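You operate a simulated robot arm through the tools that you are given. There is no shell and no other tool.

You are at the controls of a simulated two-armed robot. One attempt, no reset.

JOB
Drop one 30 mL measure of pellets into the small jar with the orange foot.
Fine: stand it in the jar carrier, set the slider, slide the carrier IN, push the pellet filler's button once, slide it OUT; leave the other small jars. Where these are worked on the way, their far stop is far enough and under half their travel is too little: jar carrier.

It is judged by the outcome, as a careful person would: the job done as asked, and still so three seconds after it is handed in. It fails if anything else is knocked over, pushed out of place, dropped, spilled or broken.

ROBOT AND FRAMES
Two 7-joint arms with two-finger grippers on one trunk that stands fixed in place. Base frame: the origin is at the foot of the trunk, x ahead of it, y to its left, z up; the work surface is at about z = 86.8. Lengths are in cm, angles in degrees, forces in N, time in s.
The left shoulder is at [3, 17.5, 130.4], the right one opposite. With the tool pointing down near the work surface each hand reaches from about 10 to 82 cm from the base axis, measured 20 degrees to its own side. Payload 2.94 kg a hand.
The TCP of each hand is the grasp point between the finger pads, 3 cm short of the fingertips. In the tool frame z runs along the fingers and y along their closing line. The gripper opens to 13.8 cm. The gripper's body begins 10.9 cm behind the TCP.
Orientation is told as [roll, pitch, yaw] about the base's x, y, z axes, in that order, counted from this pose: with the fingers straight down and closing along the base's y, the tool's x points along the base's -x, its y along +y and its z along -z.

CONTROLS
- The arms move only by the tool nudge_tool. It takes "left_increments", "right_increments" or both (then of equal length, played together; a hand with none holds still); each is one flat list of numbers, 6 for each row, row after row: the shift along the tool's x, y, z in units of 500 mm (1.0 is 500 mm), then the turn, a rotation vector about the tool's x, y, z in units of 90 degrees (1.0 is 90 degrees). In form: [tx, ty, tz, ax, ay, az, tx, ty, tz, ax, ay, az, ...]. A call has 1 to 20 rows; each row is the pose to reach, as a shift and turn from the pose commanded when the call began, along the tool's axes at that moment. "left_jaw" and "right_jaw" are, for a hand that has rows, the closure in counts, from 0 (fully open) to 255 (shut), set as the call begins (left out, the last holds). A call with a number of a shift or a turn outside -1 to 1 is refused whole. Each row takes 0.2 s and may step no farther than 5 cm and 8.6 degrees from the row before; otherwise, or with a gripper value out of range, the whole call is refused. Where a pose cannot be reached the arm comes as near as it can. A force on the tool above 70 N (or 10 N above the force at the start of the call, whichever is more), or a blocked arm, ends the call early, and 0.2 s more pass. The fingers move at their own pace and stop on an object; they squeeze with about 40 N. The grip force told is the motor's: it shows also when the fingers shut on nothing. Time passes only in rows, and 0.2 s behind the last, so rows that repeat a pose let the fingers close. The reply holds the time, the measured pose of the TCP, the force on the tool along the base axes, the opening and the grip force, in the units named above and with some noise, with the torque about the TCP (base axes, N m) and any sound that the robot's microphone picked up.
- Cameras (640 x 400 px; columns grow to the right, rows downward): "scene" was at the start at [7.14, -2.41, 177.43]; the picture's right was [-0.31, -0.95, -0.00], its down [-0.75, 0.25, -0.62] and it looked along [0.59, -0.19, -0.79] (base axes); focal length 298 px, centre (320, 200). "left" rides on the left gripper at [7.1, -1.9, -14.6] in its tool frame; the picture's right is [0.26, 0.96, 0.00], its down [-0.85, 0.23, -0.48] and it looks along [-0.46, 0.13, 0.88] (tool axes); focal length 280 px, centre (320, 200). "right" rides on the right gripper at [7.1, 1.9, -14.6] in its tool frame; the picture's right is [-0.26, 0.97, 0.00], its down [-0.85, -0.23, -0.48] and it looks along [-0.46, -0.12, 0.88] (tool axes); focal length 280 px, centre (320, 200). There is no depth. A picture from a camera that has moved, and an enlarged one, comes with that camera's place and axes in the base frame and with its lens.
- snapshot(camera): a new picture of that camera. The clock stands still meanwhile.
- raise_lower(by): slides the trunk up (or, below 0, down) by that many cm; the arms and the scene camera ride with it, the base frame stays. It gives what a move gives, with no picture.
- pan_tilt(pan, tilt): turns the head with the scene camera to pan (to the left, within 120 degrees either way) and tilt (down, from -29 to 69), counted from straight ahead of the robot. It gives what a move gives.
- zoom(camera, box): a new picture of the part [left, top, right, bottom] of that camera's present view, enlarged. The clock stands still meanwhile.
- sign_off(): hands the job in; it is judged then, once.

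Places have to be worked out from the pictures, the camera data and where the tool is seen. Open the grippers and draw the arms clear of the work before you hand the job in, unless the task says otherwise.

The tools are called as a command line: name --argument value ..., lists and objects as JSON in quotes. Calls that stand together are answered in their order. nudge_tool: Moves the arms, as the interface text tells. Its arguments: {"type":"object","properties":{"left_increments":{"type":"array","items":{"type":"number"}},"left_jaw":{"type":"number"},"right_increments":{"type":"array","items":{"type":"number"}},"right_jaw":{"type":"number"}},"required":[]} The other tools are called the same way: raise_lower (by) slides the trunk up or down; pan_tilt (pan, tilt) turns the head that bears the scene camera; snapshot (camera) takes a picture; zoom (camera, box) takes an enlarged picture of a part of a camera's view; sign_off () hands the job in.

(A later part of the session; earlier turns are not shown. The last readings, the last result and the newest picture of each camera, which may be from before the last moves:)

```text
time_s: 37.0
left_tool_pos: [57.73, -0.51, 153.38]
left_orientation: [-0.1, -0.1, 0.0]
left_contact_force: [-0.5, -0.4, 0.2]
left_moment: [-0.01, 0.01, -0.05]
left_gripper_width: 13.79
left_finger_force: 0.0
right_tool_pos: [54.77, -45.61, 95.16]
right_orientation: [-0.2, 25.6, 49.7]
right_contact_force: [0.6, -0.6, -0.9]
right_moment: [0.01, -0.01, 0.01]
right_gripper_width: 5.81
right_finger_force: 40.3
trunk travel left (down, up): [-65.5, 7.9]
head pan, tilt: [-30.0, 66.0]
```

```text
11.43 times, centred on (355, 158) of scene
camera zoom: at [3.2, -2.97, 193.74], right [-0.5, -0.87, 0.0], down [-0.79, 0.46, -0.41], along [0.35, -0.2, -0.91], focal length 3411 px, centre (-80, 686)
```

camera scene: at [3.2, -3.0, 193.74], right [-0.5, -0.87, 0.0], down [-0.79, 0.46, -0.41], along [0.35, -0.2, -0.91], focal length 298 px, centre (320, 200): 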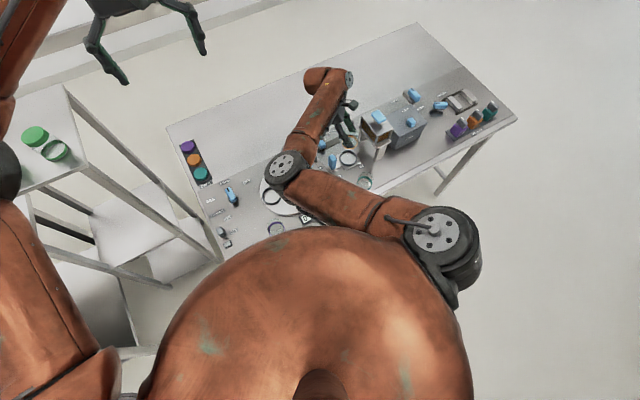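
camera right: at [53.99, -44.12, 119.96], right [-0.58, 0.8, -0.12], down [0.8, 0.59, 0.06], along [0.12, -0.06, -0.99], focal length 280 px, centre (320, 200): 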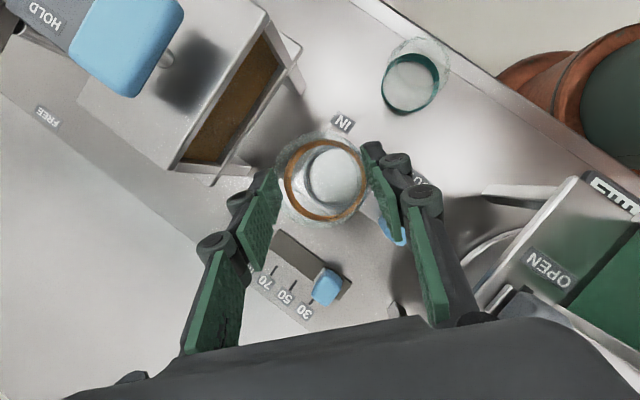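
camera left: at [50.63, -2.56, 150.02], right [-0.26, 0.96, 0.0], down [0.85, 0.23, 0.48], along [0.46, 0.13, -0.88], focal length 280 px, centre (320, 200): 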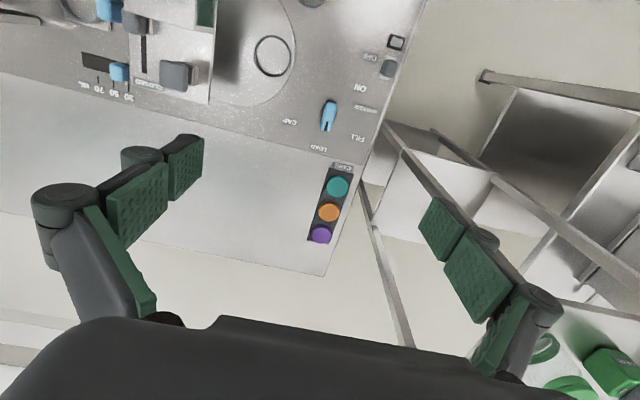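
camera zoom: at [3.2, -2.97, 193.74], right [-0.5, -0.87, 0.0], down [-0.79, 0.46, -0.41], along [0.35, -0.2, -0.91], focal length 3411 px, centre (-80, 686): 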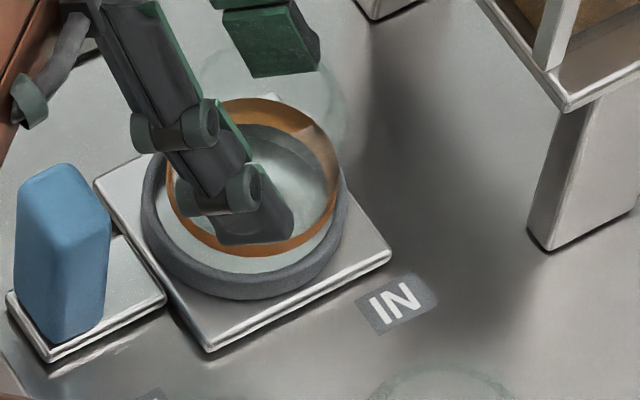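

Comparing the margins, the jar now needs about (+0.11, +0.13) cm to be concentric. I correct that at the same height and re-measure.

nudge_tool --right_increments '[-0.0031, 0, -0.0015, 0, 0, 0, -0.0031, 0, -0.0015, 0, 0, 0, -0.0031, 0, -0.0015, 0, 0, 0]'

zoom --camera "right" --box '[270, 125, 390, 245]'

zoom --camera "right" --box '[280, 110, 376, 170]'

zoom --camera "right" --box '[280, 190, 376, 250]'

```text
time_s: 37.8
left_tool_pos: [57.71, -0.68, 153.35]
left_orientation: [0.0, 0.0, 0.0]
left_contact_force: [0.8, -0.9, 0.1]
left_moment: [-0.05, -0.02, -0.03]
left_gripper_width: 13.83
left_finger_force: 0.1
right_tool_pos: [54.96, -45.45, 95.07]
right_orientation: [-0.1, 25.6, 49.8]
right_contact_force: [0.2, -1.0, -0.5]
right_moment: [0.04, 0.0, -0.02]
right_gripper_width: 5.8
right_finger_force: 39.7
trunk travel left (down, up): [-65.5, 7.9]
head pan, tilt: [-30.0, 66.0]
```

```text
3.33 times, centred on (330, 185) of right
camera zoom: at [53.46, -44.16, 111.23], right [-0.58, 0.8, -0.11], down [0.8, 0.59, 0.06], along [0.12, -0.06, -0.99], focal length 935 px, centre (287, 250)
```

zoom: 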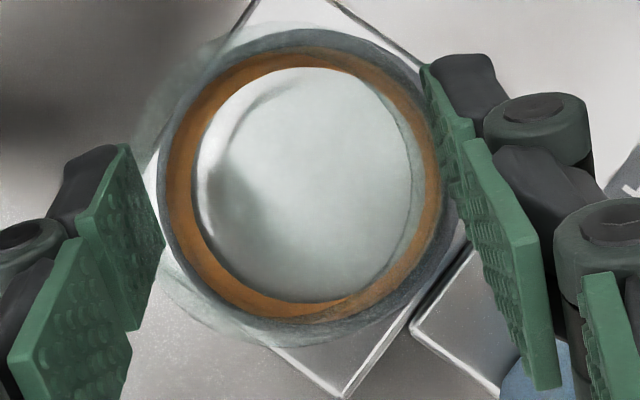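

```text
6.67 times, centred on (328, 140) of right
camera zoom: at [53.46, -44.16, 111.23], right [-0.58, 0.8, -0.11], down [0.8, 0.59, 0.06], along [0.12, -0.06, -0.99], focal length 1869 px, centre (267, 600)
```

zoom: 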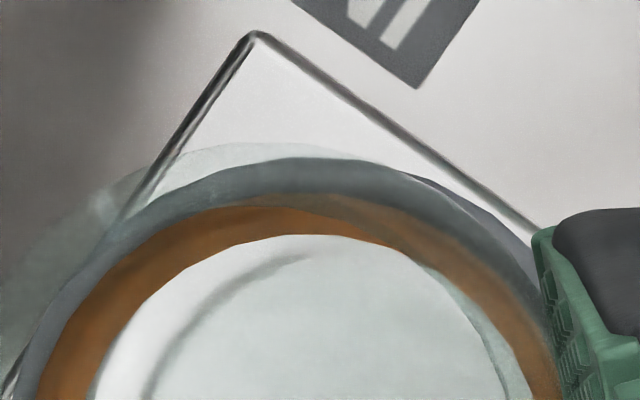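

```text
6.67 times, centred on (328, 220) of right
camera zoom: at [53.46, -44.16, 111.23], right [-0.58, 0.8, -0.11], down [0.8, 0.59, 0.06], along [0.12, -0.06, -0.99], focal length 1869 px, centre (267, 67)
```

zoom: 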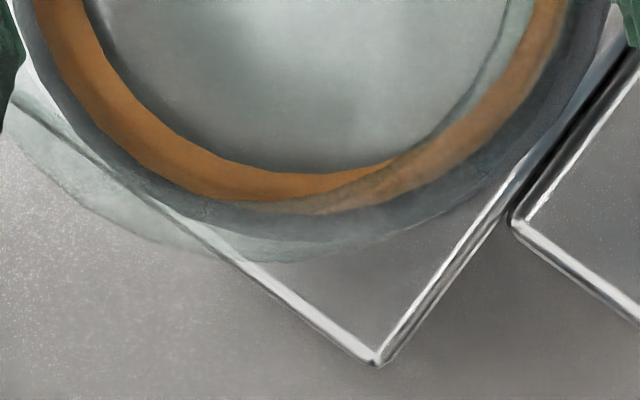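

The plate centre and jar centre now agree within about 0.5 mm. I lower 1.2 cm gently so the foot enters the ring, watching the force.

nudge_tool --right_increments '[-0.0035, 0, 0.0072, 0, 0, 0, -0.0069, 0, 0.0144, 0, 0, 0, -0.0104, 0, 0.0216, 0, 0, 0, -0.0104, 0, 0.0216, 0, 0, 0]'

zoom --camera "right" --box '[270, 125, 390, 245]'

zoom --camera "scene" --box '[330, 140, 380, 175]'

```text
time_s: 38.8
left_tool_pos: [57.91, -0.54, 153.34]
left_orientation: [0.0, 0.0, 0.0]
left_contact_force: [-0.1, 0.2, -0.1]
left_moment: [0.0, 0.0, -0.04]
left_gripper_width: 13.79
left_finger_force: 0.0
right_tool_pos: [54.97, -45.28, 93.83]
right_orientation: [0.0, 25.6, 49.8]
right_contact_force: [0.3, -0.3, -1.4]
right_moment: [0.01, -0.01, 0.01]
right_gripper_width: 5.81
right_finger_force: 40.4
trunk travel left (down, up): [-65.5, 7.9]
head pan, tilt: [-30.0, 66.0]
```

```text
3.33 times, centred on (330, 185) of right
camera zoom: at [53.49, -44.02, 109.98], right [-0.58, 0.8, -0.11], down [0.8, 0.59, 0.06], along [0.12, -0.06, -0.99], focal length 935 px, centre (287, 250)
```

zoom: 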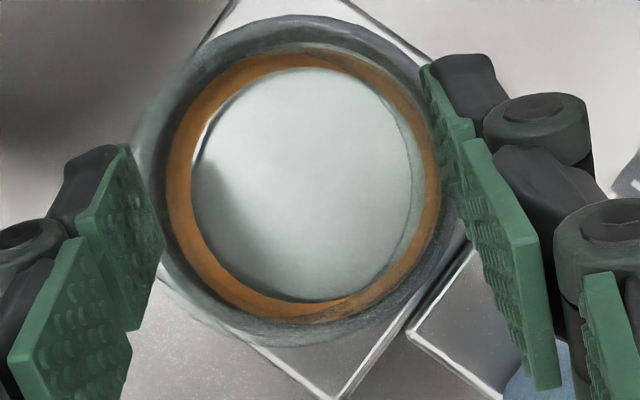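

```text
11.43 times, centred on (355, 158) of scene
camera zoom: at [3.22, -3.02, 193.74], right [-0.5, -0.87, 0.0], down [-0.79, 0.46, -0.41], along [0.35, -0.2, -0.91], focal length 3411 px, centre (-80, 686)
```

zoom: 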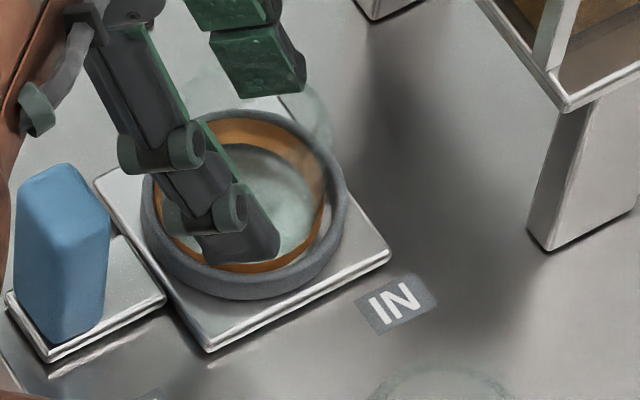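

The scene view shows the foot inside the ring with no contact force. I nudge about 1 mm back toward centre and lower a further 0.6 cm.

nudge_tool --right_increments '[-0.0018, 0.0002, 0.0058, 0, 0, 0, -0.0035, 0.0003, 0.0116, 0, 0, 0, -0.0035, 0.0003, 0.0116, 0, 0, 0]'

zoom --camera "right" --box '[270, 125, 390, 245]'

zoom --camera "scene" --box '[330, 140, 380, 175]'

```text
time_s: 39.6
left_tool_pos: [57.77, -0.64, 153.34]
left_orientation: [0.0, 0.0, 0.0]
left_contact_force: [-0.2, -0.2, -0.1]
left_moment: [-0.01, 0.03, -0.02]
left_gripper_width: 13.8
left_finger_force: 0.1
right_tool_pos: [54.99, -45.21, 93.39]
right_orientation: [-0.3, 25.6, 49.6]
right_contact_force: [-0.8, 0.2, 12.3]
right_moment: [0.3, 0.23, 0.05]
right_gripper_width: 5.81
right_finger_force: 40.3
trunk travel left (down, up): [-65.5, 7.9]
head pan, tilt: [-30.0, 66.0]
```

```text
3.33 times, centred on (330, 185) of right
camera zoom: at [53.45, -44.0, 109.6], right [-0.58, 0.8, -0.12], down [0.8, 0.59, 0.06], along [0.12, -0.06, -0.99], focal length 935 px, centre (287, 250)
```

zoom: 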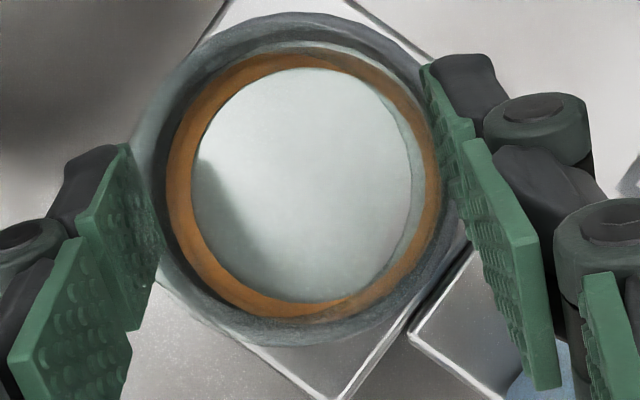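

```text
11.43 times, centred on (355, 158) of scene
camera zoom: at [3.07, -2.9, 193.76], right [-0.5, -0.87, 0.0], down [-0.79, 0.46, -0.41], along [0.35, -0.2, -0.91], focal length 3411 px, centre (-80, 686)
```

zoom: 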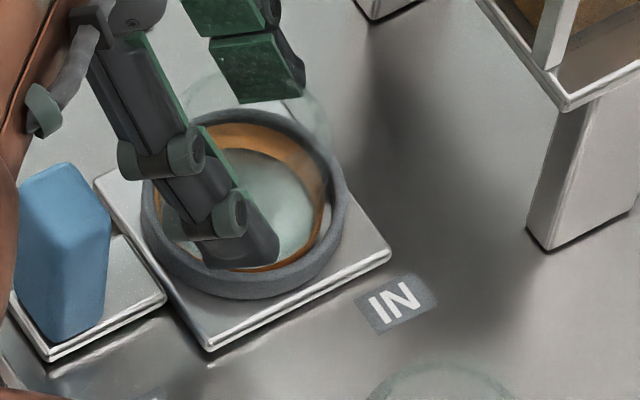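

Contact at 12 N with the jar bottom at about z 87.8, about a centimetre below the rim, so the jar stands on the carrier plate inside the ring. I open the jaws slightly to release it.

nudge_tool --right_increments '[0, 0, 0, 0, 0, 0, 0, 0, 0, 0, 0, 0, 0, 0, 0, 0, 0, 0]' --right_jaw 120

zoom --camera "right" --box '[260, 115, 400, 255]'

zoom --camera "scene" --box '[330, 140, 380, 175]'

```text
time_s: 40.4
left_tool_pos: [57.93, -0.67, 153.4]
left_orientation: [0.1, 0.0, 0.0]
left_contact_force: [0.1, -0.8, 0.4]
left_moment: [0.0, 0.0, 0.03]
left_gripper_width: 13.8
left_finger_force: 0.1
right_tool_pos: [55.0, -45.26, 93.11]
right_orientation: [0.0, 25.6, 49.8]
right_contact_force: [0.3, 0.1, -0.7]
right_moment: [0.04, 0.01, -0.04]
right_gripper_width: 7.31
right_finger_force: 0.1
trunk travel left (down, up): [-65.5, 7.9]
head pan, tilt: [-30.0, 66.0]
```

```text
2.86 times, centred on (330, 185) of right
camera zoom: at [53.5, -44.03, 109.37], right [-0.58, 0.8, -0.11], down [0.8, 0.59, 0.06], along [0.12, -0.06, -0.99], focal length 801 px, centre (291, 243)
```

zoom: 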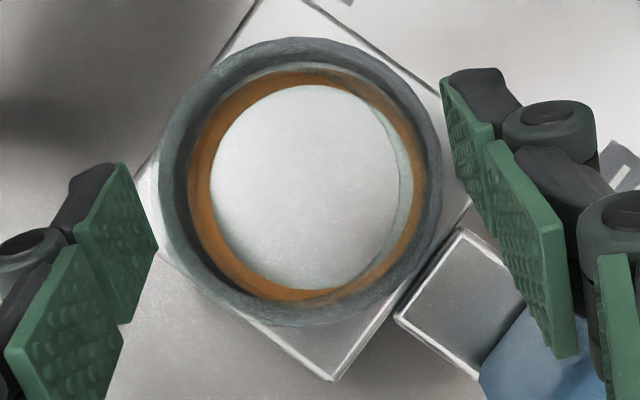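

```text
11.43 times, centred on (355, 158) of scene
camera zoom: at [3.26, -3.05, 193.73], right [-0.5, -0.87, 0.0], down [-0.79, 0.46, -0.41], along [0.35, -0.2, -0.91], focal length 3411 px, centre (-80, 686)
```

zoom: 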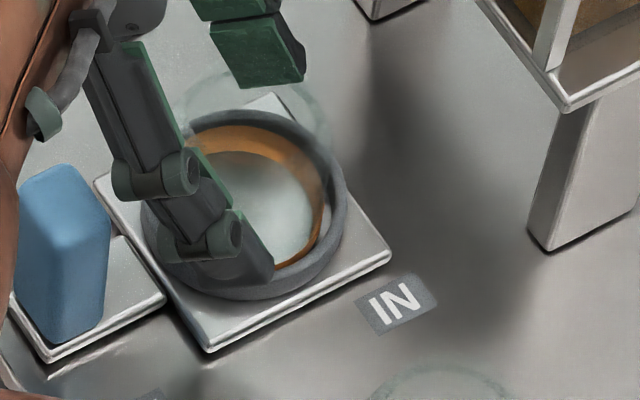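

The jar stands freely in the ring. I rise straight up to clear it, then check that it stays in place.

nudge_tool --right_increments '[0.0086, 0, -0.018, 0, 0, 0, 0.0259, 0, -0.0541, 0, 0, 0, 0.0605, 0, -0.1262, 0, 0, 0, 0.095, 0, -0.1984, 0, 0, 0, 0.121, 0, -0.2525, 0, 0, 0]'

snapshot --camera "right"

zoom --camera "right" --box '[270, 110, 410, 250]'

zoom --camera "scene" --box '[300, 110, 420, 190]'

```text
time_s: 41.6
left_tool_pos: [57.85, -0.62, 153.36]
left_orientation: [0.0, 0.0, 0.0]
left_contact_force: [-0.8, -0.1, -0.1]
left_moment: [0.0, -0.01, 0.02]
left_gripper_width: 13.83
left_finger_force: 0.0
right_tool_pos: [55.02, -45.13, 107.19]
right_orientation: [-0.2, 25.6, 49.7]
right_contact_force: [-0.6, 0.1, -0.4]
right_moment: [0.0, -0.02, -0.02]
right_gripper_width: 7.31
right_finger_force: 0.1
trunk travel left (down, up): [-65.5, 7.9]
head pan, tilt: [-30.0, 66.0]
```

```text
taken
camera right: at [53.46, -43.98, 123.43], right [-0.58, 0.8, -0.11], down [0.8, 0.59, 0.06], along [0.12, -0.05, -0.99], focal length 280 px, centre (320, 200)
```

right: 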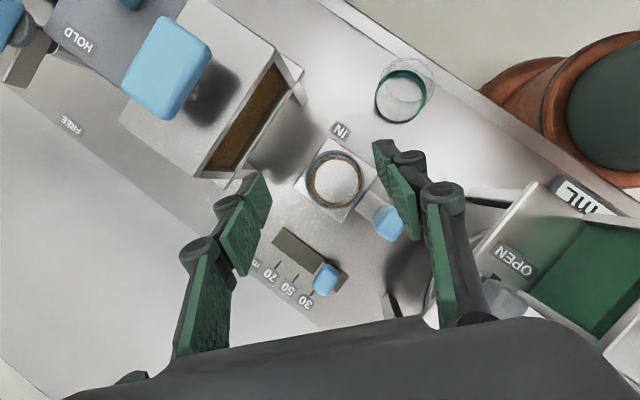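

```text
2.86 times, centred on (340, 180) of right
camera zoom: at [53.46, -43.98, 123.43], right [-0.58, 0.8, -0.11], down [0.8, 0.59, 0.06], along [0.12, -0.05, -0.99], focal length 801 px, centre (263, 257)
```

zoom: 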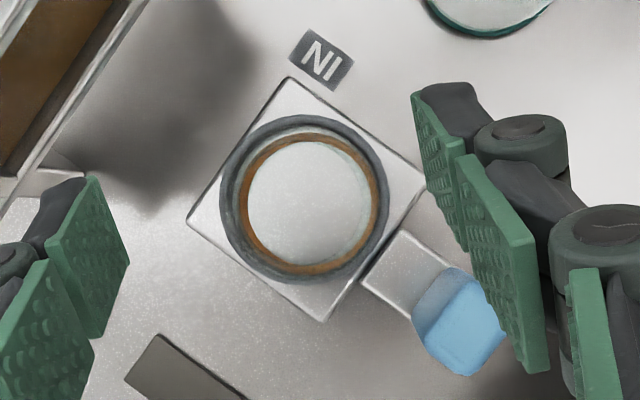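

```text
5.00 times, centred on (360, 150) of scene
camera zoom: at [3.2, -3.03, 193.74], right [-0.5, -0.87, 0.0], down [-0.79, 0.46, -0.41], along [0.35, -0.2, -0.91], focal length 1492 px, centre (120, 450)
```

zoom: 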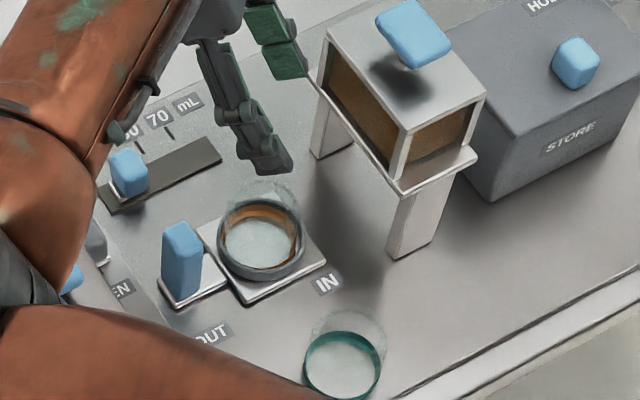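

The jar is seated in the carrier. For the handle I prefer an upright hand gripping across x near the handle's top, so the hand passes above both the filler and the green housing's gate knob. First I take out the tilt while rising.

nudge_tool --right_increments '[0.0009, 0.0116, -0.0245, 0, -0.0711, 0, 0.0018, 0.0232, -0.049, 0, -0.1422, 0, 0.0026, 0.0348, -0.0736, 0, -0.2133, 0, 0.0035, 0.0464, -0.0981, 0, -0.2844, 0]' --right_jaw 140

snapshot --camera "scene"

```text
time_s: 42.6
left_tool_pos: [57.76, -0.63, 153.49]
left_orientation: [0.0, 0.1, 0.0]
left_contact_force: [0.3, 0.2, 0.3]
left_moment: [-0.01, -0.01, 0.02]
left_gripper_width: 13.78
left_finger_force: 0.0
right_tool_pos: [54.3, -42.48, 111.89]
right_orientation: [-0.1, -0.1, 49.9]
right_contact_force: [0.2, -0.2, -0.5]
right_moment: [-0.01, 0.0, 0.01]
right_gripper_width: 6.22
right_finger_force: 0.0
trunk travel left (down, up): [-65.5, 7.9]
head pan, tilt: [-30.0, 66.0]
```

```text
taken
camera scene: at [3.13, -3.02, 193.74], right [-0.5, -0.87, 0.0], down [-0.79, 0.46, -0.41], along [0.35, -0.2, -0.91], focal length 298 px, centre (320, 200)
```

scene: 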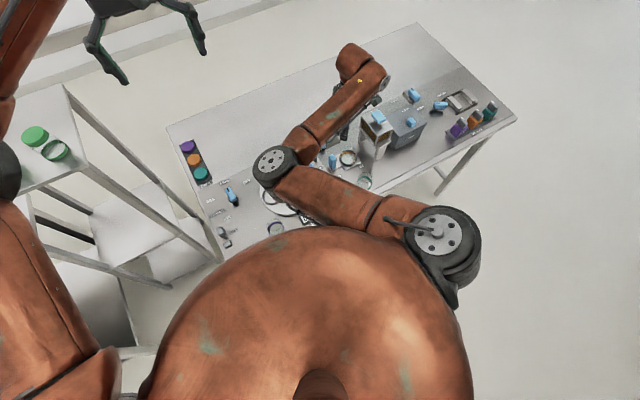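

Upright now. I rotate about the vertical toward yaw -40, then further to about -76.

nudge_tool --right_increments '[0, 0, 0, 0, 0, 0.0909, 0, 0, 0, 0, 0, 0.1818, 0, 0, 0, 0, 0, 0.2727, 0, 0, 0, 0, 0, 0.3636, 0, 0, 0, 0, 0, 0.4545, 0, 0, 0, 0, 0, 0.5455, 0, 0, 0, 0, 0, 0.6364, 0, 0, 0, 0, 0, 0.7273, 0, 0, 0, 0, 0, 0.8182, 0, 0, 0, 0, 0, 0.9091, 0, 0, 0, 0, 0, 1.0]'

nudge_tool --right_increments '[0, 0, 0, 0, 0, 0.09, 0, 0, 0, 0, 0, 0.18, 0, 0, 0, 0, 0, 0.27, 0, 0, 0, 0, 0, 0.36, 0, 0, 0, 0, 0, 0.42]'

snapshot --camera "right"

snapshot --camera "scene"

```text
time_s: 45.0
left_tool_pos: [57.71, -0.66, 153.28]
left_orientation: [0.0, 0.0, 0.0]
left_contact_force: [-0.2, -0.1, -0.7]
left_moment: [-0.02, 0.03, -0.03]
left_gripper_width: 13.79
left_finger_force: 0.0
right_tool_pos: [54.28, -42.15, 111.74]
right_orientation: [0.0, -0.1, -40.4]
right_contact_force: [-0.4, 0.3, -0.4]
right_moment: [-0.01, 0.0, -0.02]
right_gripper_width: 6.24
right_finger_force: 0.0
trunk travel left (down, up): [-65.5, 7.9]
head pan, tilt: [-30.0, 66.0]
```

```text
time_s: 46.2
left_tool_pos: [57.79, -0.65, 153.39]
left_orientation: [0.0, 0.0, 0.0]
left_contact_force: [-0.4, -0.1, 0.0]
left_moment: [0.02, -0.02, 0.04]
left_gripper_width: 13.82
left_finger_force: 0.1
right_tool_pos: [54.21, -42.2, 111.74]
right_orientation: [0.1, -0.1, -72.5]
right_contact_force: [0.1, -0.8, 0.3]
right_moment: [0.03, 0.0, 0.0]
right_gripper_width: 6.23
right_finger_force: 0.1
right hand out of reach, approached as far as the arm can: row 5
trunk travel left (down, up): [-65.5, 7.9]
head pan, tilt: [-30.0, 66.0]
```

```text
taken
camera right: at [54.09, -34.82, 126.27], right [1.0, 0.04, 0.0], down [0.03, -0.88, 0.48], along [0.02, -0.48, -0.88], focal length 280 px, centre (320, 200)
```

right: 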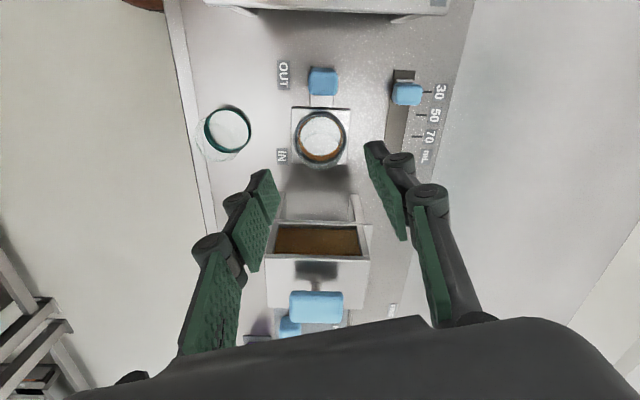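

```text
taken
camera scene: at [3.19, -2.96, 193.74], right [-0.5, -0.87, 0.0], down [-0.79, 0.46, -0.41], along [0.35, -0.2, -0.91], focal length 298 px, centre (320, 200)
```

scene: 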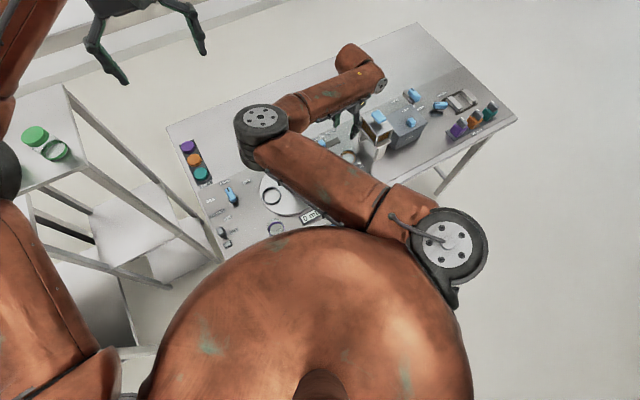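

zoom --camera "right" --box '[270, 50, 380, 190]'

zoom --camera "right" --box '[240, 180, 400, 330]'

zoom --camera "right" --box '[190, 0, 470, 60]'

```text
2.86 times, centred on (325, 120) of right
camera zoom: at [54.09, -34.82, 126.27], right [1.0, 0.04, 0.0], down [0.03, -0.88, 0.48], along [0.02, -0.48, -0.88], focal length 801 px, centre (306, 429)
```

zoom: 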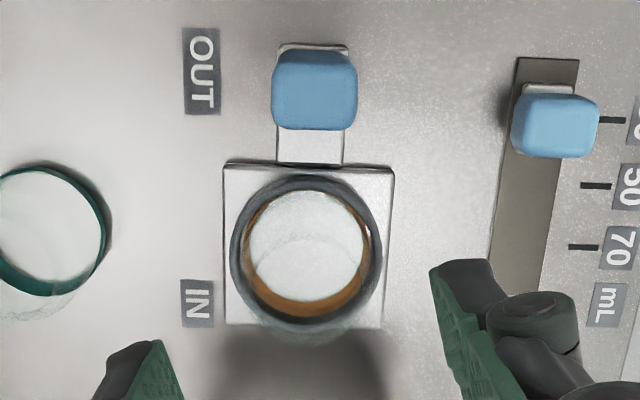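

```text
2.67 times, centred on (320, 255) of right
camera zoom: at [54.09, -34.82, 126.27], right [1.0, 0.04, 0.0], down [0.03, -0.88, 0.48], along [0.02, -0.48, -0.88], focal length 748 px, centre (320, 53)
```

zoom: 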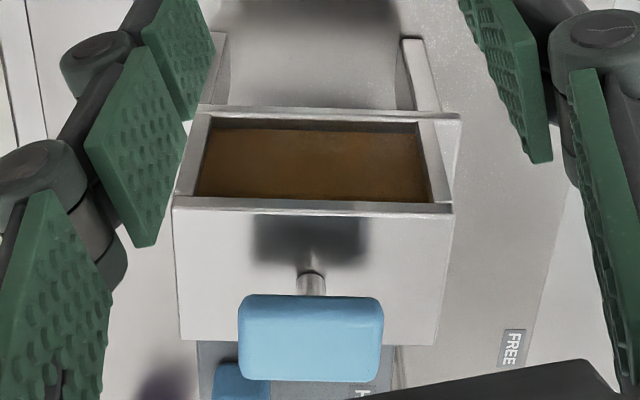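

```text
2.29 times, centred on (330, 30) of right
camera zoom: at [54.09, -34.82, 126.27], right [1.0, 0.04, 0.0], down [0.03, -0.88, 0.48], along [0.02, -0.48, -0.88], focal length 641 px, centre (297, 589)
```

zoom: 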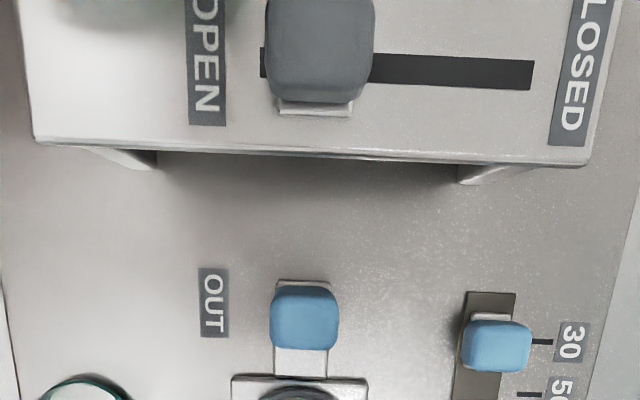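

The handle's top is centred at (54.54, -38.0), about 3.1 by 2.2 cm, topping at z of about 96. I move over it and descend with the jaws 6.2 cm open to straddle its upper part.

nudge_tool --right_increments '[0.0781, 0.0316, 0, 0, 0, 0, 0.0781, 0.0316, 0.08, 0, 0, 0, 0.0781, 0.0316, 0.16, 0, 0, 0, 0.0781, 0.0316, 0.2, 0, 0, 0]'

snapshot --camera "right"

snapshot --camera "scene"

```text
time_s: 47.2
left_tool_pos: [57.74, -0.55, 153.38]
left_orientation: [0.1, 0.0, 0.0]
left_contact_force: [-0.2, 0.0, -0.2]
left_moment: [-0.01, -0.03, 0.01]
left_gripper_width: 13.8
left_finger_force: 0.0
right_tool_pos: [54.48, -37.99, 105.01]
right_orientation: [0.2, -0.1, -72.5]
right_contact_force: [0.5, 0.3, -0.4]
right_moment: [0.01, 0.04, 0.0]
right_gripper_width: 6.22
right_finger_force: 0.1
right hand out of reach, approached as far as the arm can: row 1, 2, 3, 4
trunk travel left (down, up): [-65.5, 7.9]
head pan, tilt: [-30.0, 66.0]
```

```text
taken
camera right: at [54.25, -30.71, 119.47], right [1.0, 0.04, 0.0], down [0.03, -0.88, 0.48], along [0.02, -0.48, -0.88], focal length 280 px, centre (320, 200)
```

right: 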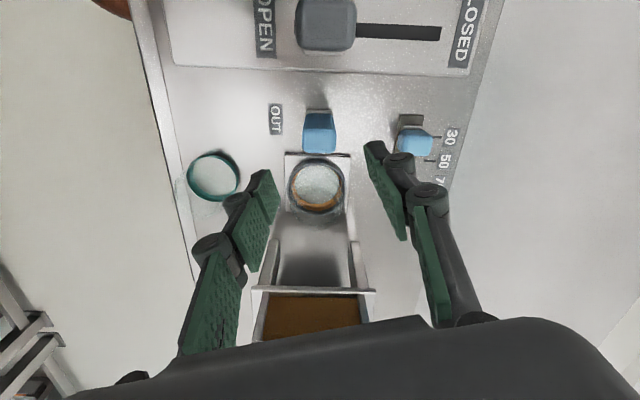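

```text
taken
camera scene: at [3.16, -2.97, 193.74], right [-0.5, -0.87, 0.0], down [-0.79, 0.46, -0.41], along [0.35, -0.2, -0.91], focal length 298 px, centre (320, 200)
```

scene: 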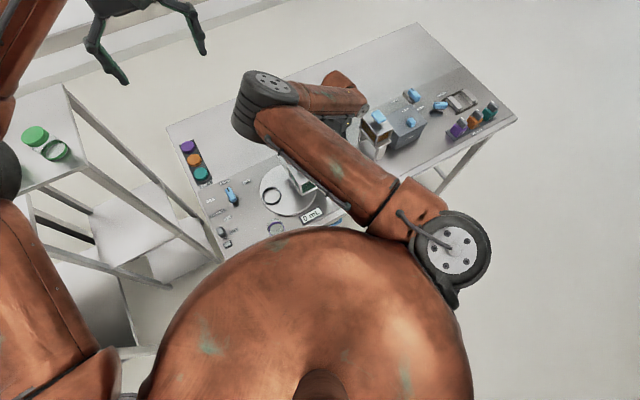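

The pose came out right at (54.48, -37.99, 105.0), and the elbow is now high and safe although the wrist is at its turning limit. I continue down in small steps to straddle the handle top.

nudge_tool --right_increments '[0, 0, 0.04, 0, 0, 0, 0, 0, 0.08, 0, 0, 0, 0, 0, 0.12, 0, 0, 0, 0, 0, 0.15, 0, 0, 0]'

snapshot --camera "right"

snapshot --camera "scene"

```text
time_s: 48.2
left_tool_pos: [57.73, -0.62, 153.36]
left_orientation: [0.0, 0.0, 0.0]
left_contact_force: [0.9, 0.6, -0.1]
left_moment: [0.0, 0.01, 0.01]
left_gripper_width: 13.77
left_finger_force: 0.0
right_tool_pos: [54.44, -38.36, 97.31]
right_orientation: [0.2, -0.1, -72.5]
right_contact_force: [0.8, -0.1, -0.5]
right_moment: [0.04, -0.01, -0.01]
right_gripper_width: 6.22
right_finger_force: 0.0
trunk travel left (down, up): [-65.5, 7.9]
head pan, tilt: [-30.0, 66.0]
```

```text
taken
camera right: at [54.09, -30.85, 111.93], right [1.0, 0.04, 0.0], down [0.03, -0.88, 0.48], along [0.02, -0.48, -0.88], focal length 280 px, centre (320, 200)
```

right: 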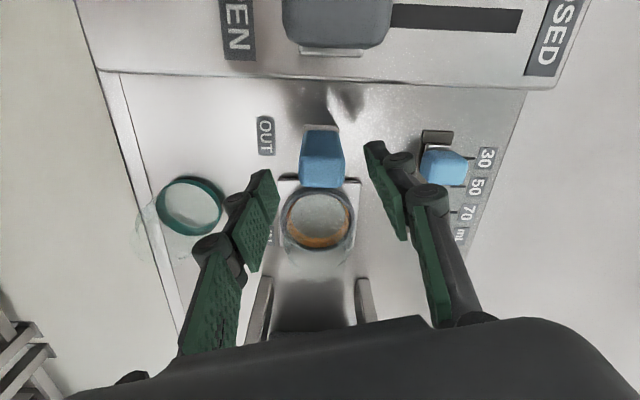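

```text
taken
camera scene: at [3.24, -3.06, 193.73], right [-0.5, -0.87, 0.0], down [-0.79, 0.46, -0.41], along [0.35, -0.2, -0.91], focal length 298 px, centre (320, 200)
```

scene: 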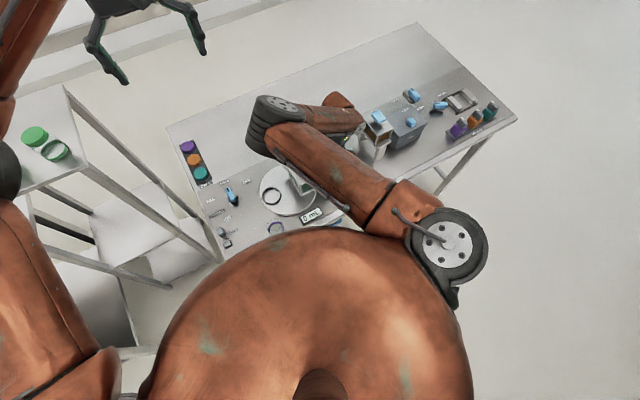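

The handle lies between the fingers. I lower the last 1.5 cm with a small y correction, then close on it.

nudge_tool --right_increments '[0.0063, 0.0041, 0.015, 0, 0, 0, 0.0063, 0.0041, 0.03, 0, 0, 0, 0.0063, 0.0041, 0.03, 0, 0, 0]'

nudge_tool --right_increments '[0, 0, 0, 0, 0, 0, 0, 0, 0, 0, 0, 0, 0, 0, 0, 0, 0, 0]' --right_jaw 255

snapshot --camera "right"

```text
time_s: 49.0
left_tool_pos: [57.61, -0.65, 153.28]
left_orientation: [0.0, 0.1, 0.0]
left_contact_force: [-0.3, 0.3, 0.0]
left_moment: [-0.02, -0.05, 0.0]
left_gripper_width: 13.78
left_finger_force: 0.1
right_tool_pos: [54.3, -38.09, 96.76]
right_orientation: [0.3, -0.2, -72.5]
right_contact_force: [0.0, 0.6, 0.9]
right_moment: [0.0, -0.03, -0.01]
right_gripper_width: 6.22
right_finger_force: 0.0
right hand out of reach, approached as far as the arm can: row 1, 2, 3
trunk travel left (down, up): [-65.5, 7.9]
head pan, tilt: [-30.0, 66.0]
```

```text
time_s: 49.8
left_tool_pos: [57.74, -0.64, 153.39]
left_orientation: [0.0, 0.0, 0.1]
left_contact_force: [0.3, -0.1, 0.2]
left_moment: [0.01, 0.03, -0.02]
left_gripper_width: 13.81
left_finger_force: 0.1
right_tool_pos: [54.33, -38.03, 96.64]
right_orientation: [0.4, -0.2, -72.5]
right_contact_force: [4.4, 0.5, -1.1]
right_moment: [0.14, -0.16, -0.33]
right_gripper_width: 3.71
right_finger_force: 37.8
trunk travel left (down, up): [-65.5, 7.9]
head pan, tilt: [-30.0, 66.0]
```

```text
taken
camera right: at [54.11, -30.65, 111.21], right [1.0, 0.04, 0.01], down [0.03, -0.88, 0.48], along [0.03, -0.48, -0.88], focal length 280 px, centre (320, 200)
```

right: 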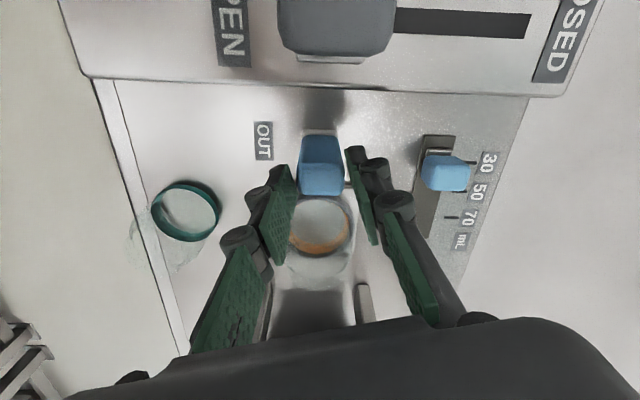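

The handle is gripped at 3.7 cm width. I push the carrier 2 cm toward -y first, to see how it moves.

nudge_tool --right_increments '[-0.0095, -0.003, 0, 0, 0, 0, -0.0191, -0.006, 0, 0, 0, 0, -0.0286, -0.009, 0, 0, 0, 0, -0.0381, -0.012, 0, 0, 0, 0]'

snapshot --camera "right"

zoom --camera "scene" --box '[300, 90, 440, 190]'

```text
time_s: 50.8
left_tool_pos: [57.84, -0.69, 153.3]
left_orientation: [0.0, 0.0, 0.0]
left_contact_force: [0.1, -0.2, -0.3]
left_moment: [0.01, 0.01, 0.0]
left_gripper_width: 13.81
left_finger_force: 0.1
right_tool_pos: [54.47, -40.32, 96.74]
right_orientation: [0.0, 0.0, -72.6]
right_contact_force: [3.8, 0.9, -4.0]
right_moment: [-0.05, 0.13, -0.73]
right_gripper_width: 3.69
right_finger_force: 44.9
trunk travel left (down, up): [-65.5, 7.9]
head pan, tilt: [-30.0, 66.0]
```

```text
taken
camera right: at [54.24, -32.85, 111.21], right [1.0, 0.04, 0.0], down [0.03, -0.88, 0.48], along [0.02, -0.48, -0.88], focal length 280 px, centre (320, 200)
```

right: 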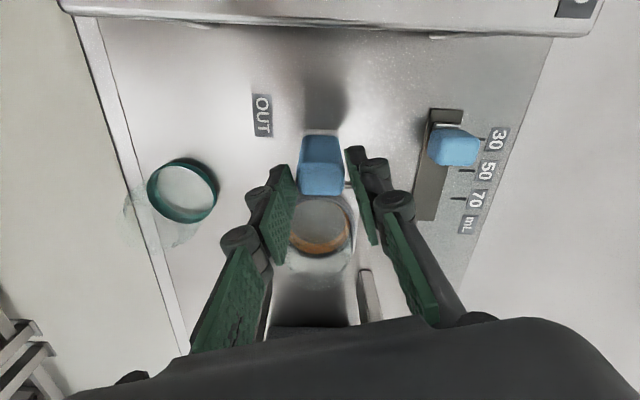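

```text
4.00 times, centred on (370, 140) of scene
camera zoom: at [3.31, -3.06, 193.73], right [-0.5, -0.87, 0.0], down [-0.79, 0.46, -0.41], along [0.35, -0.2, -0.91], focal length 1194 px, centre (120, 440)
```

zoom: 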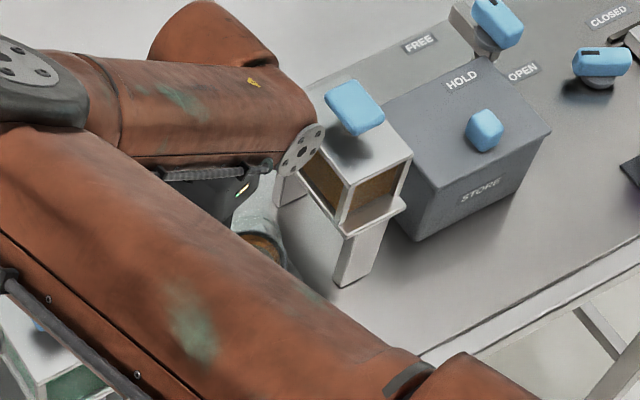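

The carrier follows smoothly with little drag. I continue pushing about 6 cm further toward IN.

nudge_tool --right_increments '[-0.0143, -0.0045, 0, 0, 0, 0, -0.0286, -0.009, 0, 0, 0, 0, -0.0429, -0.0135, 0, 0, 0, 0, -0.0572, -0.018, 0, 0, 0, 0, -0.0715, -0.0225, 0, 0, 0, 0, -0.0858, -0.027, 0, 0, 0, 0, -0.1001, -0.0315, 0, 0, 0, 0, -0.1144, -0.036, 0, 0, 0, 0]'

snapshot --camera "right"

zoom --camera "scene" --box '[300, 90, 440, 190]'

```text
time_s: 52.6
left_tool_pos: [57.86, -0.61, 153.29]
left_orientation: [0.0, 0.1, 0.0]
left_contact_force: [-0.4, -0.5, -0.5]
left_moment: [0.01, 0.0, 0.0]
left_gripper_width: 13.8
left_finger_force: 0.0
right_tool_pos: [54.4, -46.06, 96.73]
right_orientation: [0.0, 0.0, -72.5]
right_contact_force: [5.8, 0.2, -10.7]
right_moment: [0.32, -0.02, -0.49]
right_gripper_width: 3.68
right_finger_force: 45.2
trunk travel left (down, up): [-65.5, 7.9]
head pan, tilt: [-30.0, 66.0]
```

```text
taken
camera right: at [54.25, -38.73, 111.22], right [1.0, 0.04, 0.0], down [0.03, -0.88, 0.48], along [0.02, -0.48, -0.88], focal length 280 px, centre (320, 200)
```

right: 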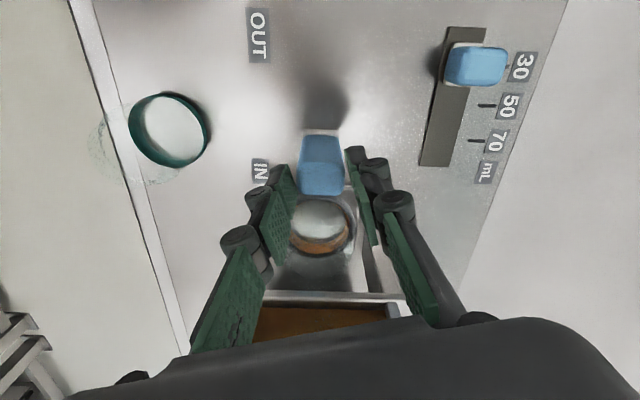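

```text
4.00 times, centred on (370, 140) of scene
camera zoom: at [3.4, -3.16, 193.73], right [-0.5, -0.87, 0.0], down [-0.79, 0.46, -0.41], along [0.35, -0.2, -0.91], focal length 1194 px, centre (120, 440)
```

zoom: 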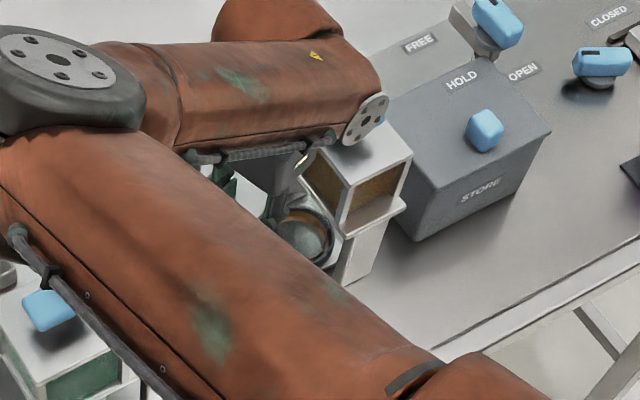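

The handle is at y of about -46.1 with about 2 cm left. I go on in smaller steps and watch for the stop.

nudge_tool --right_increments '[-0.0057, -0.0018, 0, 0, 0, 0, -0.0114, -0.0036, 0, 0, 0, 0, -0.0172, -0.0054, 0, 0, 0, 0, -0.0229, -0.0072, 0, 0, 0, 0, -0.0286, -0.009, 0, 0, 0, 0]'

snapshot --camera "right"

```text
time_s: 53.8
left_tool_pos: [57.97, -0.82, 153.15]
left_orientation: [0.1, 0.0, 0.0]
left_contact_force: [0.0, 0.5, 0.3]
left_moment: [-0.04, 0.02, -0.02]
left_gripper_width: 13.79
left_finger_force: 0.3
right_tool_pos: [54.43, -47.9, 96.73]
right_orientation: [0.1, 0.0, -72.6]
right_contact_force: [5.8, -0.3, -17.4]
right_moment: [0.33, -0.1, -0.56]
right_gripper_width: 3.69
right_finger_force: 45.1
trunk travel left (down, up): [-65.5, 7.9]
head pan, tilt: [-30.0, 66.0]
```

```text
taken
camera right: at [54.25, -40.39, 111.23], right [1.0, 0.04, 0.0], down [0.03, -0.88, 0.48], along [0.02, -0.47, -0.88], focal length 280 px, centre (320, 200)
```

right: 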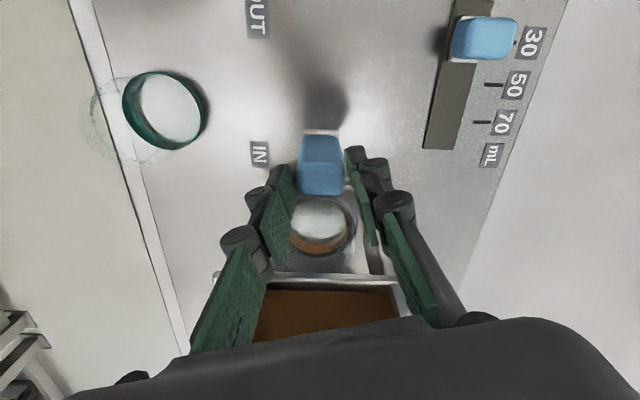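

There is no stop yet at y -47.9, and a slight upward pull of the arm shows. I ease down by 1 mm and continue another centimetre.

nudge_tool --right_increments '[-0.0048, -0.0015, 0.002, 0, 0, 0, -0.0095, -0.003, 0.002, 0, 0, 0, -0.0143, -0.0045, 0.002, 0, 0, 0, -0.0191, -0.006, 0.002, 0, 0, 0]'

snapshot --camera "right"

```text
time_s: 54.8
left_tool_pos: [57.96, -0.72, 153.33]
left_orientation: [0.1, 0.0, 0.0]
left_contact_force: [-0.4, 0.2, -0.3]
left_moment: [-0.01, 0.01, -0.01]
left_gripper_width: 13.82
left_finger_force: 0.0
right_tool_pos: [54.56, -48.73, 96.75]
right_orientation: [0.0, -0.2, -72.6]
right_contact_force: [5.3, -2.3, -7.9]
right_moment: [0.65, -0.02, -0.53]
right_gripper_width: 3.66
right_finger_force: 44.7
trunk travel left (down, up): [-65.5, 7.9]
head pan, tilt: [-30.0, 66.0]
```

```text
taken
camera right: at [54.23, -41.38, 111.22], right [1.0, 0.04, 0.0], down [0.03, -0.88, 0.48], along [0.02, -0.48, -0.88], focal length 280 px, centre (320, 200)
```

right: 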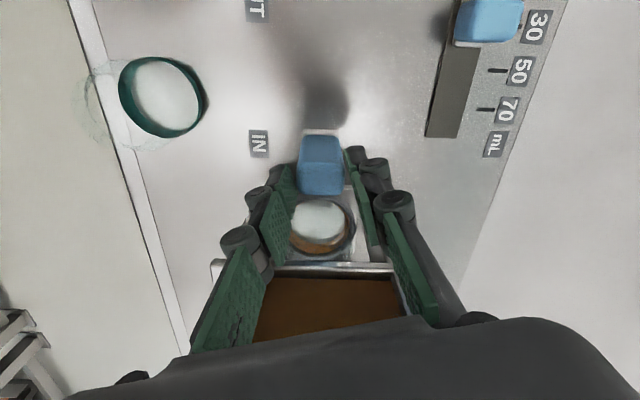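

Still moving freely at y -48.7, with the handle following. I continue in short steps to find the stop.

nudge_tool --right_increments '[-0.0048, -0.0015, 0.001, 0, 0, 0, -0.0095, -0.003, 0.001, 0, 0, 0, -0.0143, -0.0045, 0.001, 0, 0, 0]'

snapshot --camera "right"

```text
time_s: 55.6
left_tool_pos: [57.91, -0.45, 153.38]
left_orientation: [-0.1, 0.1, 0.0]
left_contact_force: [0.3, -0.5, -0.5]
left_moment: [0.05, -0.01, 0.01]
left_gripper_width: 13.8
left_finger_force: 0.1
right_tool_pos: [54.53, -48.92, 96.76]
right_orientation: [0.0, 0.2, -72.4]
right_contact_force: [2.9, 14.4, -4.9]
right_moment: [-0.49, -0.05, -0.65]
right_gripper_width: 3.69
right_finger_force: 45.2
trunk travel left (down, up): [-65.5, 7.9]
head pan, tilt: [-30.0, 66.0]
```

```text
taken
camera right: at [54.21, -41.7, 111.26], right [1.0, 0.04, 0.0], down [0.04, -0.88, 0.47], along [0.02, -0.47, -0.88], focal length 280 px, centre (320, 200)
```

right: 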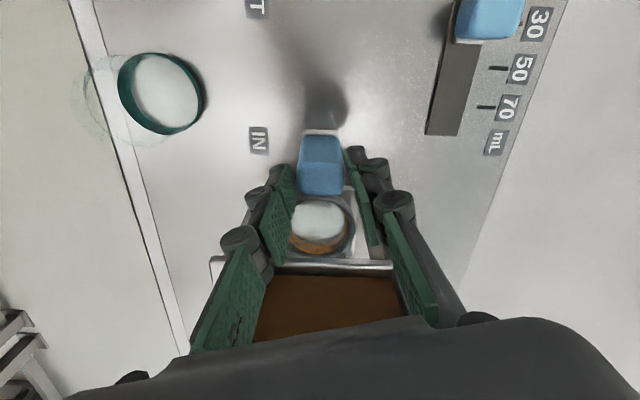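

The y force rose to +14 N at y of about -48.95: that is the far stop (about 11 cm of travel). I relieve the push slightly, then open the jaws just enough to let go.

nudge_tool --right_increments '[0.005, 0.0016, 0, 0, 0, 0, 0.005, 0.0016, 0, 0, 0, 0]'

nudge_tool --right_increments '[0, 0, 0, 0, 0, 0, 0, 0, 0, 0, 0, 0, 0, 0, 0, 0, 0, 0]' --right_jaw 160

snapshot --camera "right"

```text
time_s: 56.2
left_tool_pos: [57.91, -0.48, 153.31]
left_orientation: [0.0, 0.0, 0.0]
left_contact_force: [-1.3, -0.4, -0.3]
left_moment: [-0.02, -0.03, 0.01]
left_gripper_width: 13.79
left_finger_force: 0.0
right_tool_pos: [54.4, -48.96, 96.71]
right_orientation: [0.2, 0.0, -72.6]
right_contact_force: [3.6, 12.3, -3.9]
right_moment: [1.33, -0.1, -0.68]
right_gripper_width: 3.68
right_finger_force: 44.8
trunk travel left (down, up): [-65.5, 7.9]
head pan, tilt: [-30.0, 66.0]
```

```text
time_s: 57.0
left_tool_pos: [57.73, -0.67, 153.31]
left_orientation: [0.0, 0.0, 0.0]
left_contact_force: [-0.4, 0.5, 1.0]
left_moment: [0.06, 0.02, 0.06]
left_gripper_width: 13.79
left_finger_force: 0.0
right_tool_pos: [54.51, -49.23, 96.7]
right_orientation: [0.1, -0.1, -72.6]
right_contact_force: [0.3, -0.2, -0.6]
right_moment: [-0.04, 0.0, -0.04]
right_gripper_width: 5.15
right_finger_force: 0.1
trunk travel left (down, up): [-65.5, 7.9]
head pan, tilt: [-30.0, 66.0]
```

```text
taken
camera right: at [54.11, -41.81, 111.25], right [1.0, 0.04, 0.0], down [0.03, -0.88, 0.48], along [0.02, -0.48, -0.88], focal length 280 px, centre (320, 200)
```

right: 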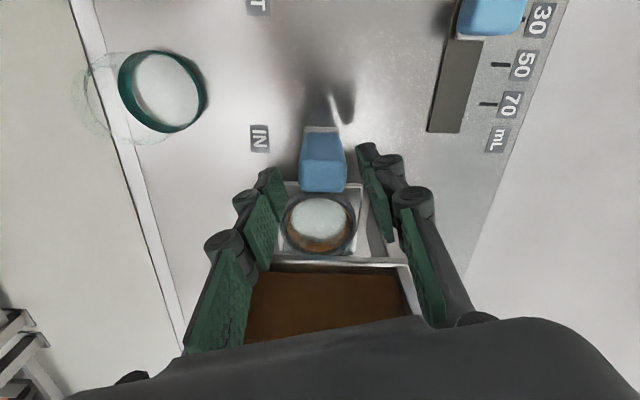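

The jar and ring now sit beneath the filler and the handle is free. I rise straight up about 16 cm.

nudge_tool --right_increments '[0, 0, -0.06, 0, 0, 0, 0, 0, -0.14, 0, 0, 0, 0, 0, -0.23, 0, 0, 0, 0, 0, -0.32, 0, 0, 0]'

snapshot --camera "right"

snapshot --camera "scene"

```text
time_s: 58.0
left_tool_pos: [57.72, -0.51, 153.31]
left_orientation: [0.1, -0.1, 0.0]
left_contact_force: [0.1, 0.7, -0.1]
left_moment: [-0.02, -0.01, 0.03]
left_gripper_width: 13.81
left_finger_force: 0.1
right_tool_pos: [54.17, -49.31, 112.72]
right_orientation: [0.0, -0.1, -72.5]
right_contact_force: [-0.6, 0.0, 0.3]
right_moment: [0.01, 0.01, 0.0]
right_gripper_width: 5.13
right_finger_force: 0.0
trunk travel left (down, up): [-65.5, 7.9]
head pan, tilt: [-30.0, 66.0]
```

```text
taken
camera right: at [53.91, -41.9, 127.22], right [1.0, 0.04, 0.0], down [0.03, -0.88, 0.48], along [0.02, -0.48, -0.88], focal length 280 px, centre (320, 200)
```

right: 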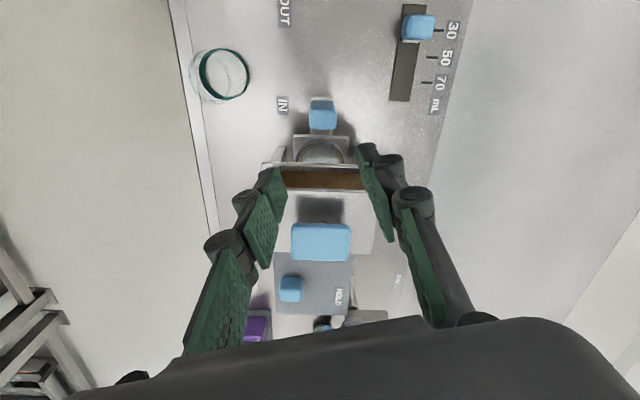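

```text
taken
camera scene: at [3.1, -2.87, 193.74], right [-0.5, -0.87, 0.0], down [-0.79, 0.46, -0.41], along [0.35, -0.2, -0.91], focal length 298 px, centre (320, 200)
```

scene: 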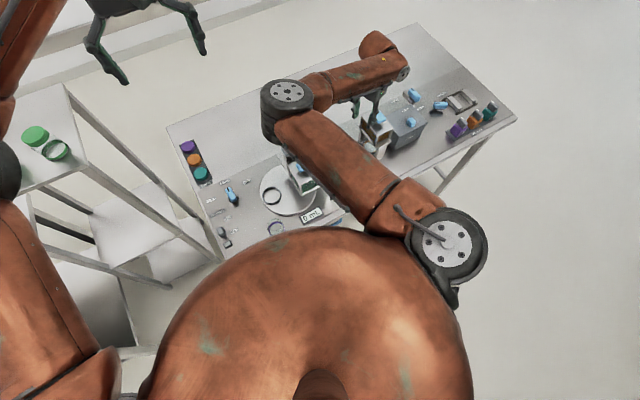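

zoom --camera "scene" --box '[345, 90, 425, 170]'

zoom --camera "right" --box '[260, 80, 380, 280]'

```text
5.00 times, centred on (385, 130) of scene
camera zoom: at [3.1, -2.87, 193.74], right [-0.5, -0.87, 0.0], down [-0.79, 0.46, -0.41], along [0.35, -0.2, -0.91], focal length 1492 px, centre (-5, 550)
```

zoom: 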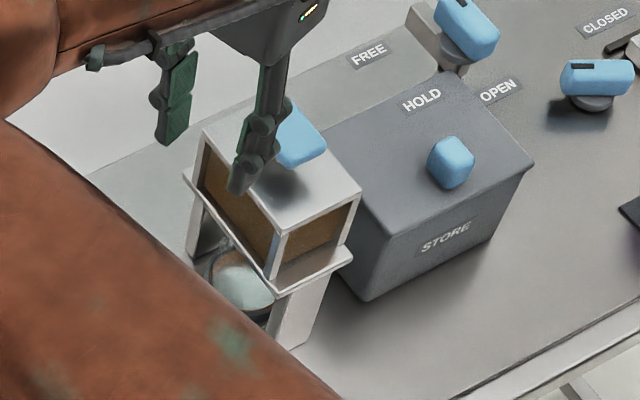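

```text
2.00 times, centred on (320, 180) of right
camera zoom: at [53.91, -41.9, 127.22], right [1.0, 0.04, 0.0], down [0.03, -0.88, 0.48], along [0.02, -0.48, -0.88], focal length 561 px, centre (320, 240)
```

zoom: 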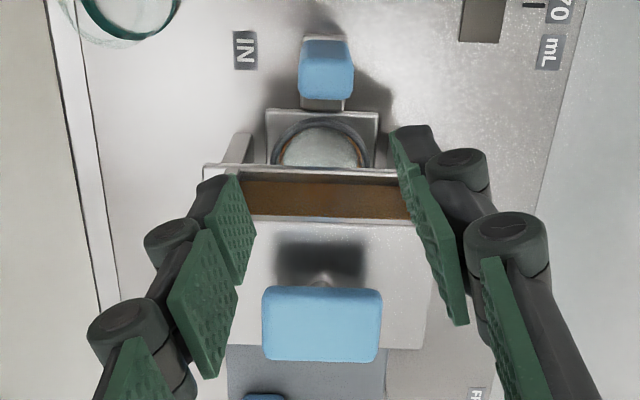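

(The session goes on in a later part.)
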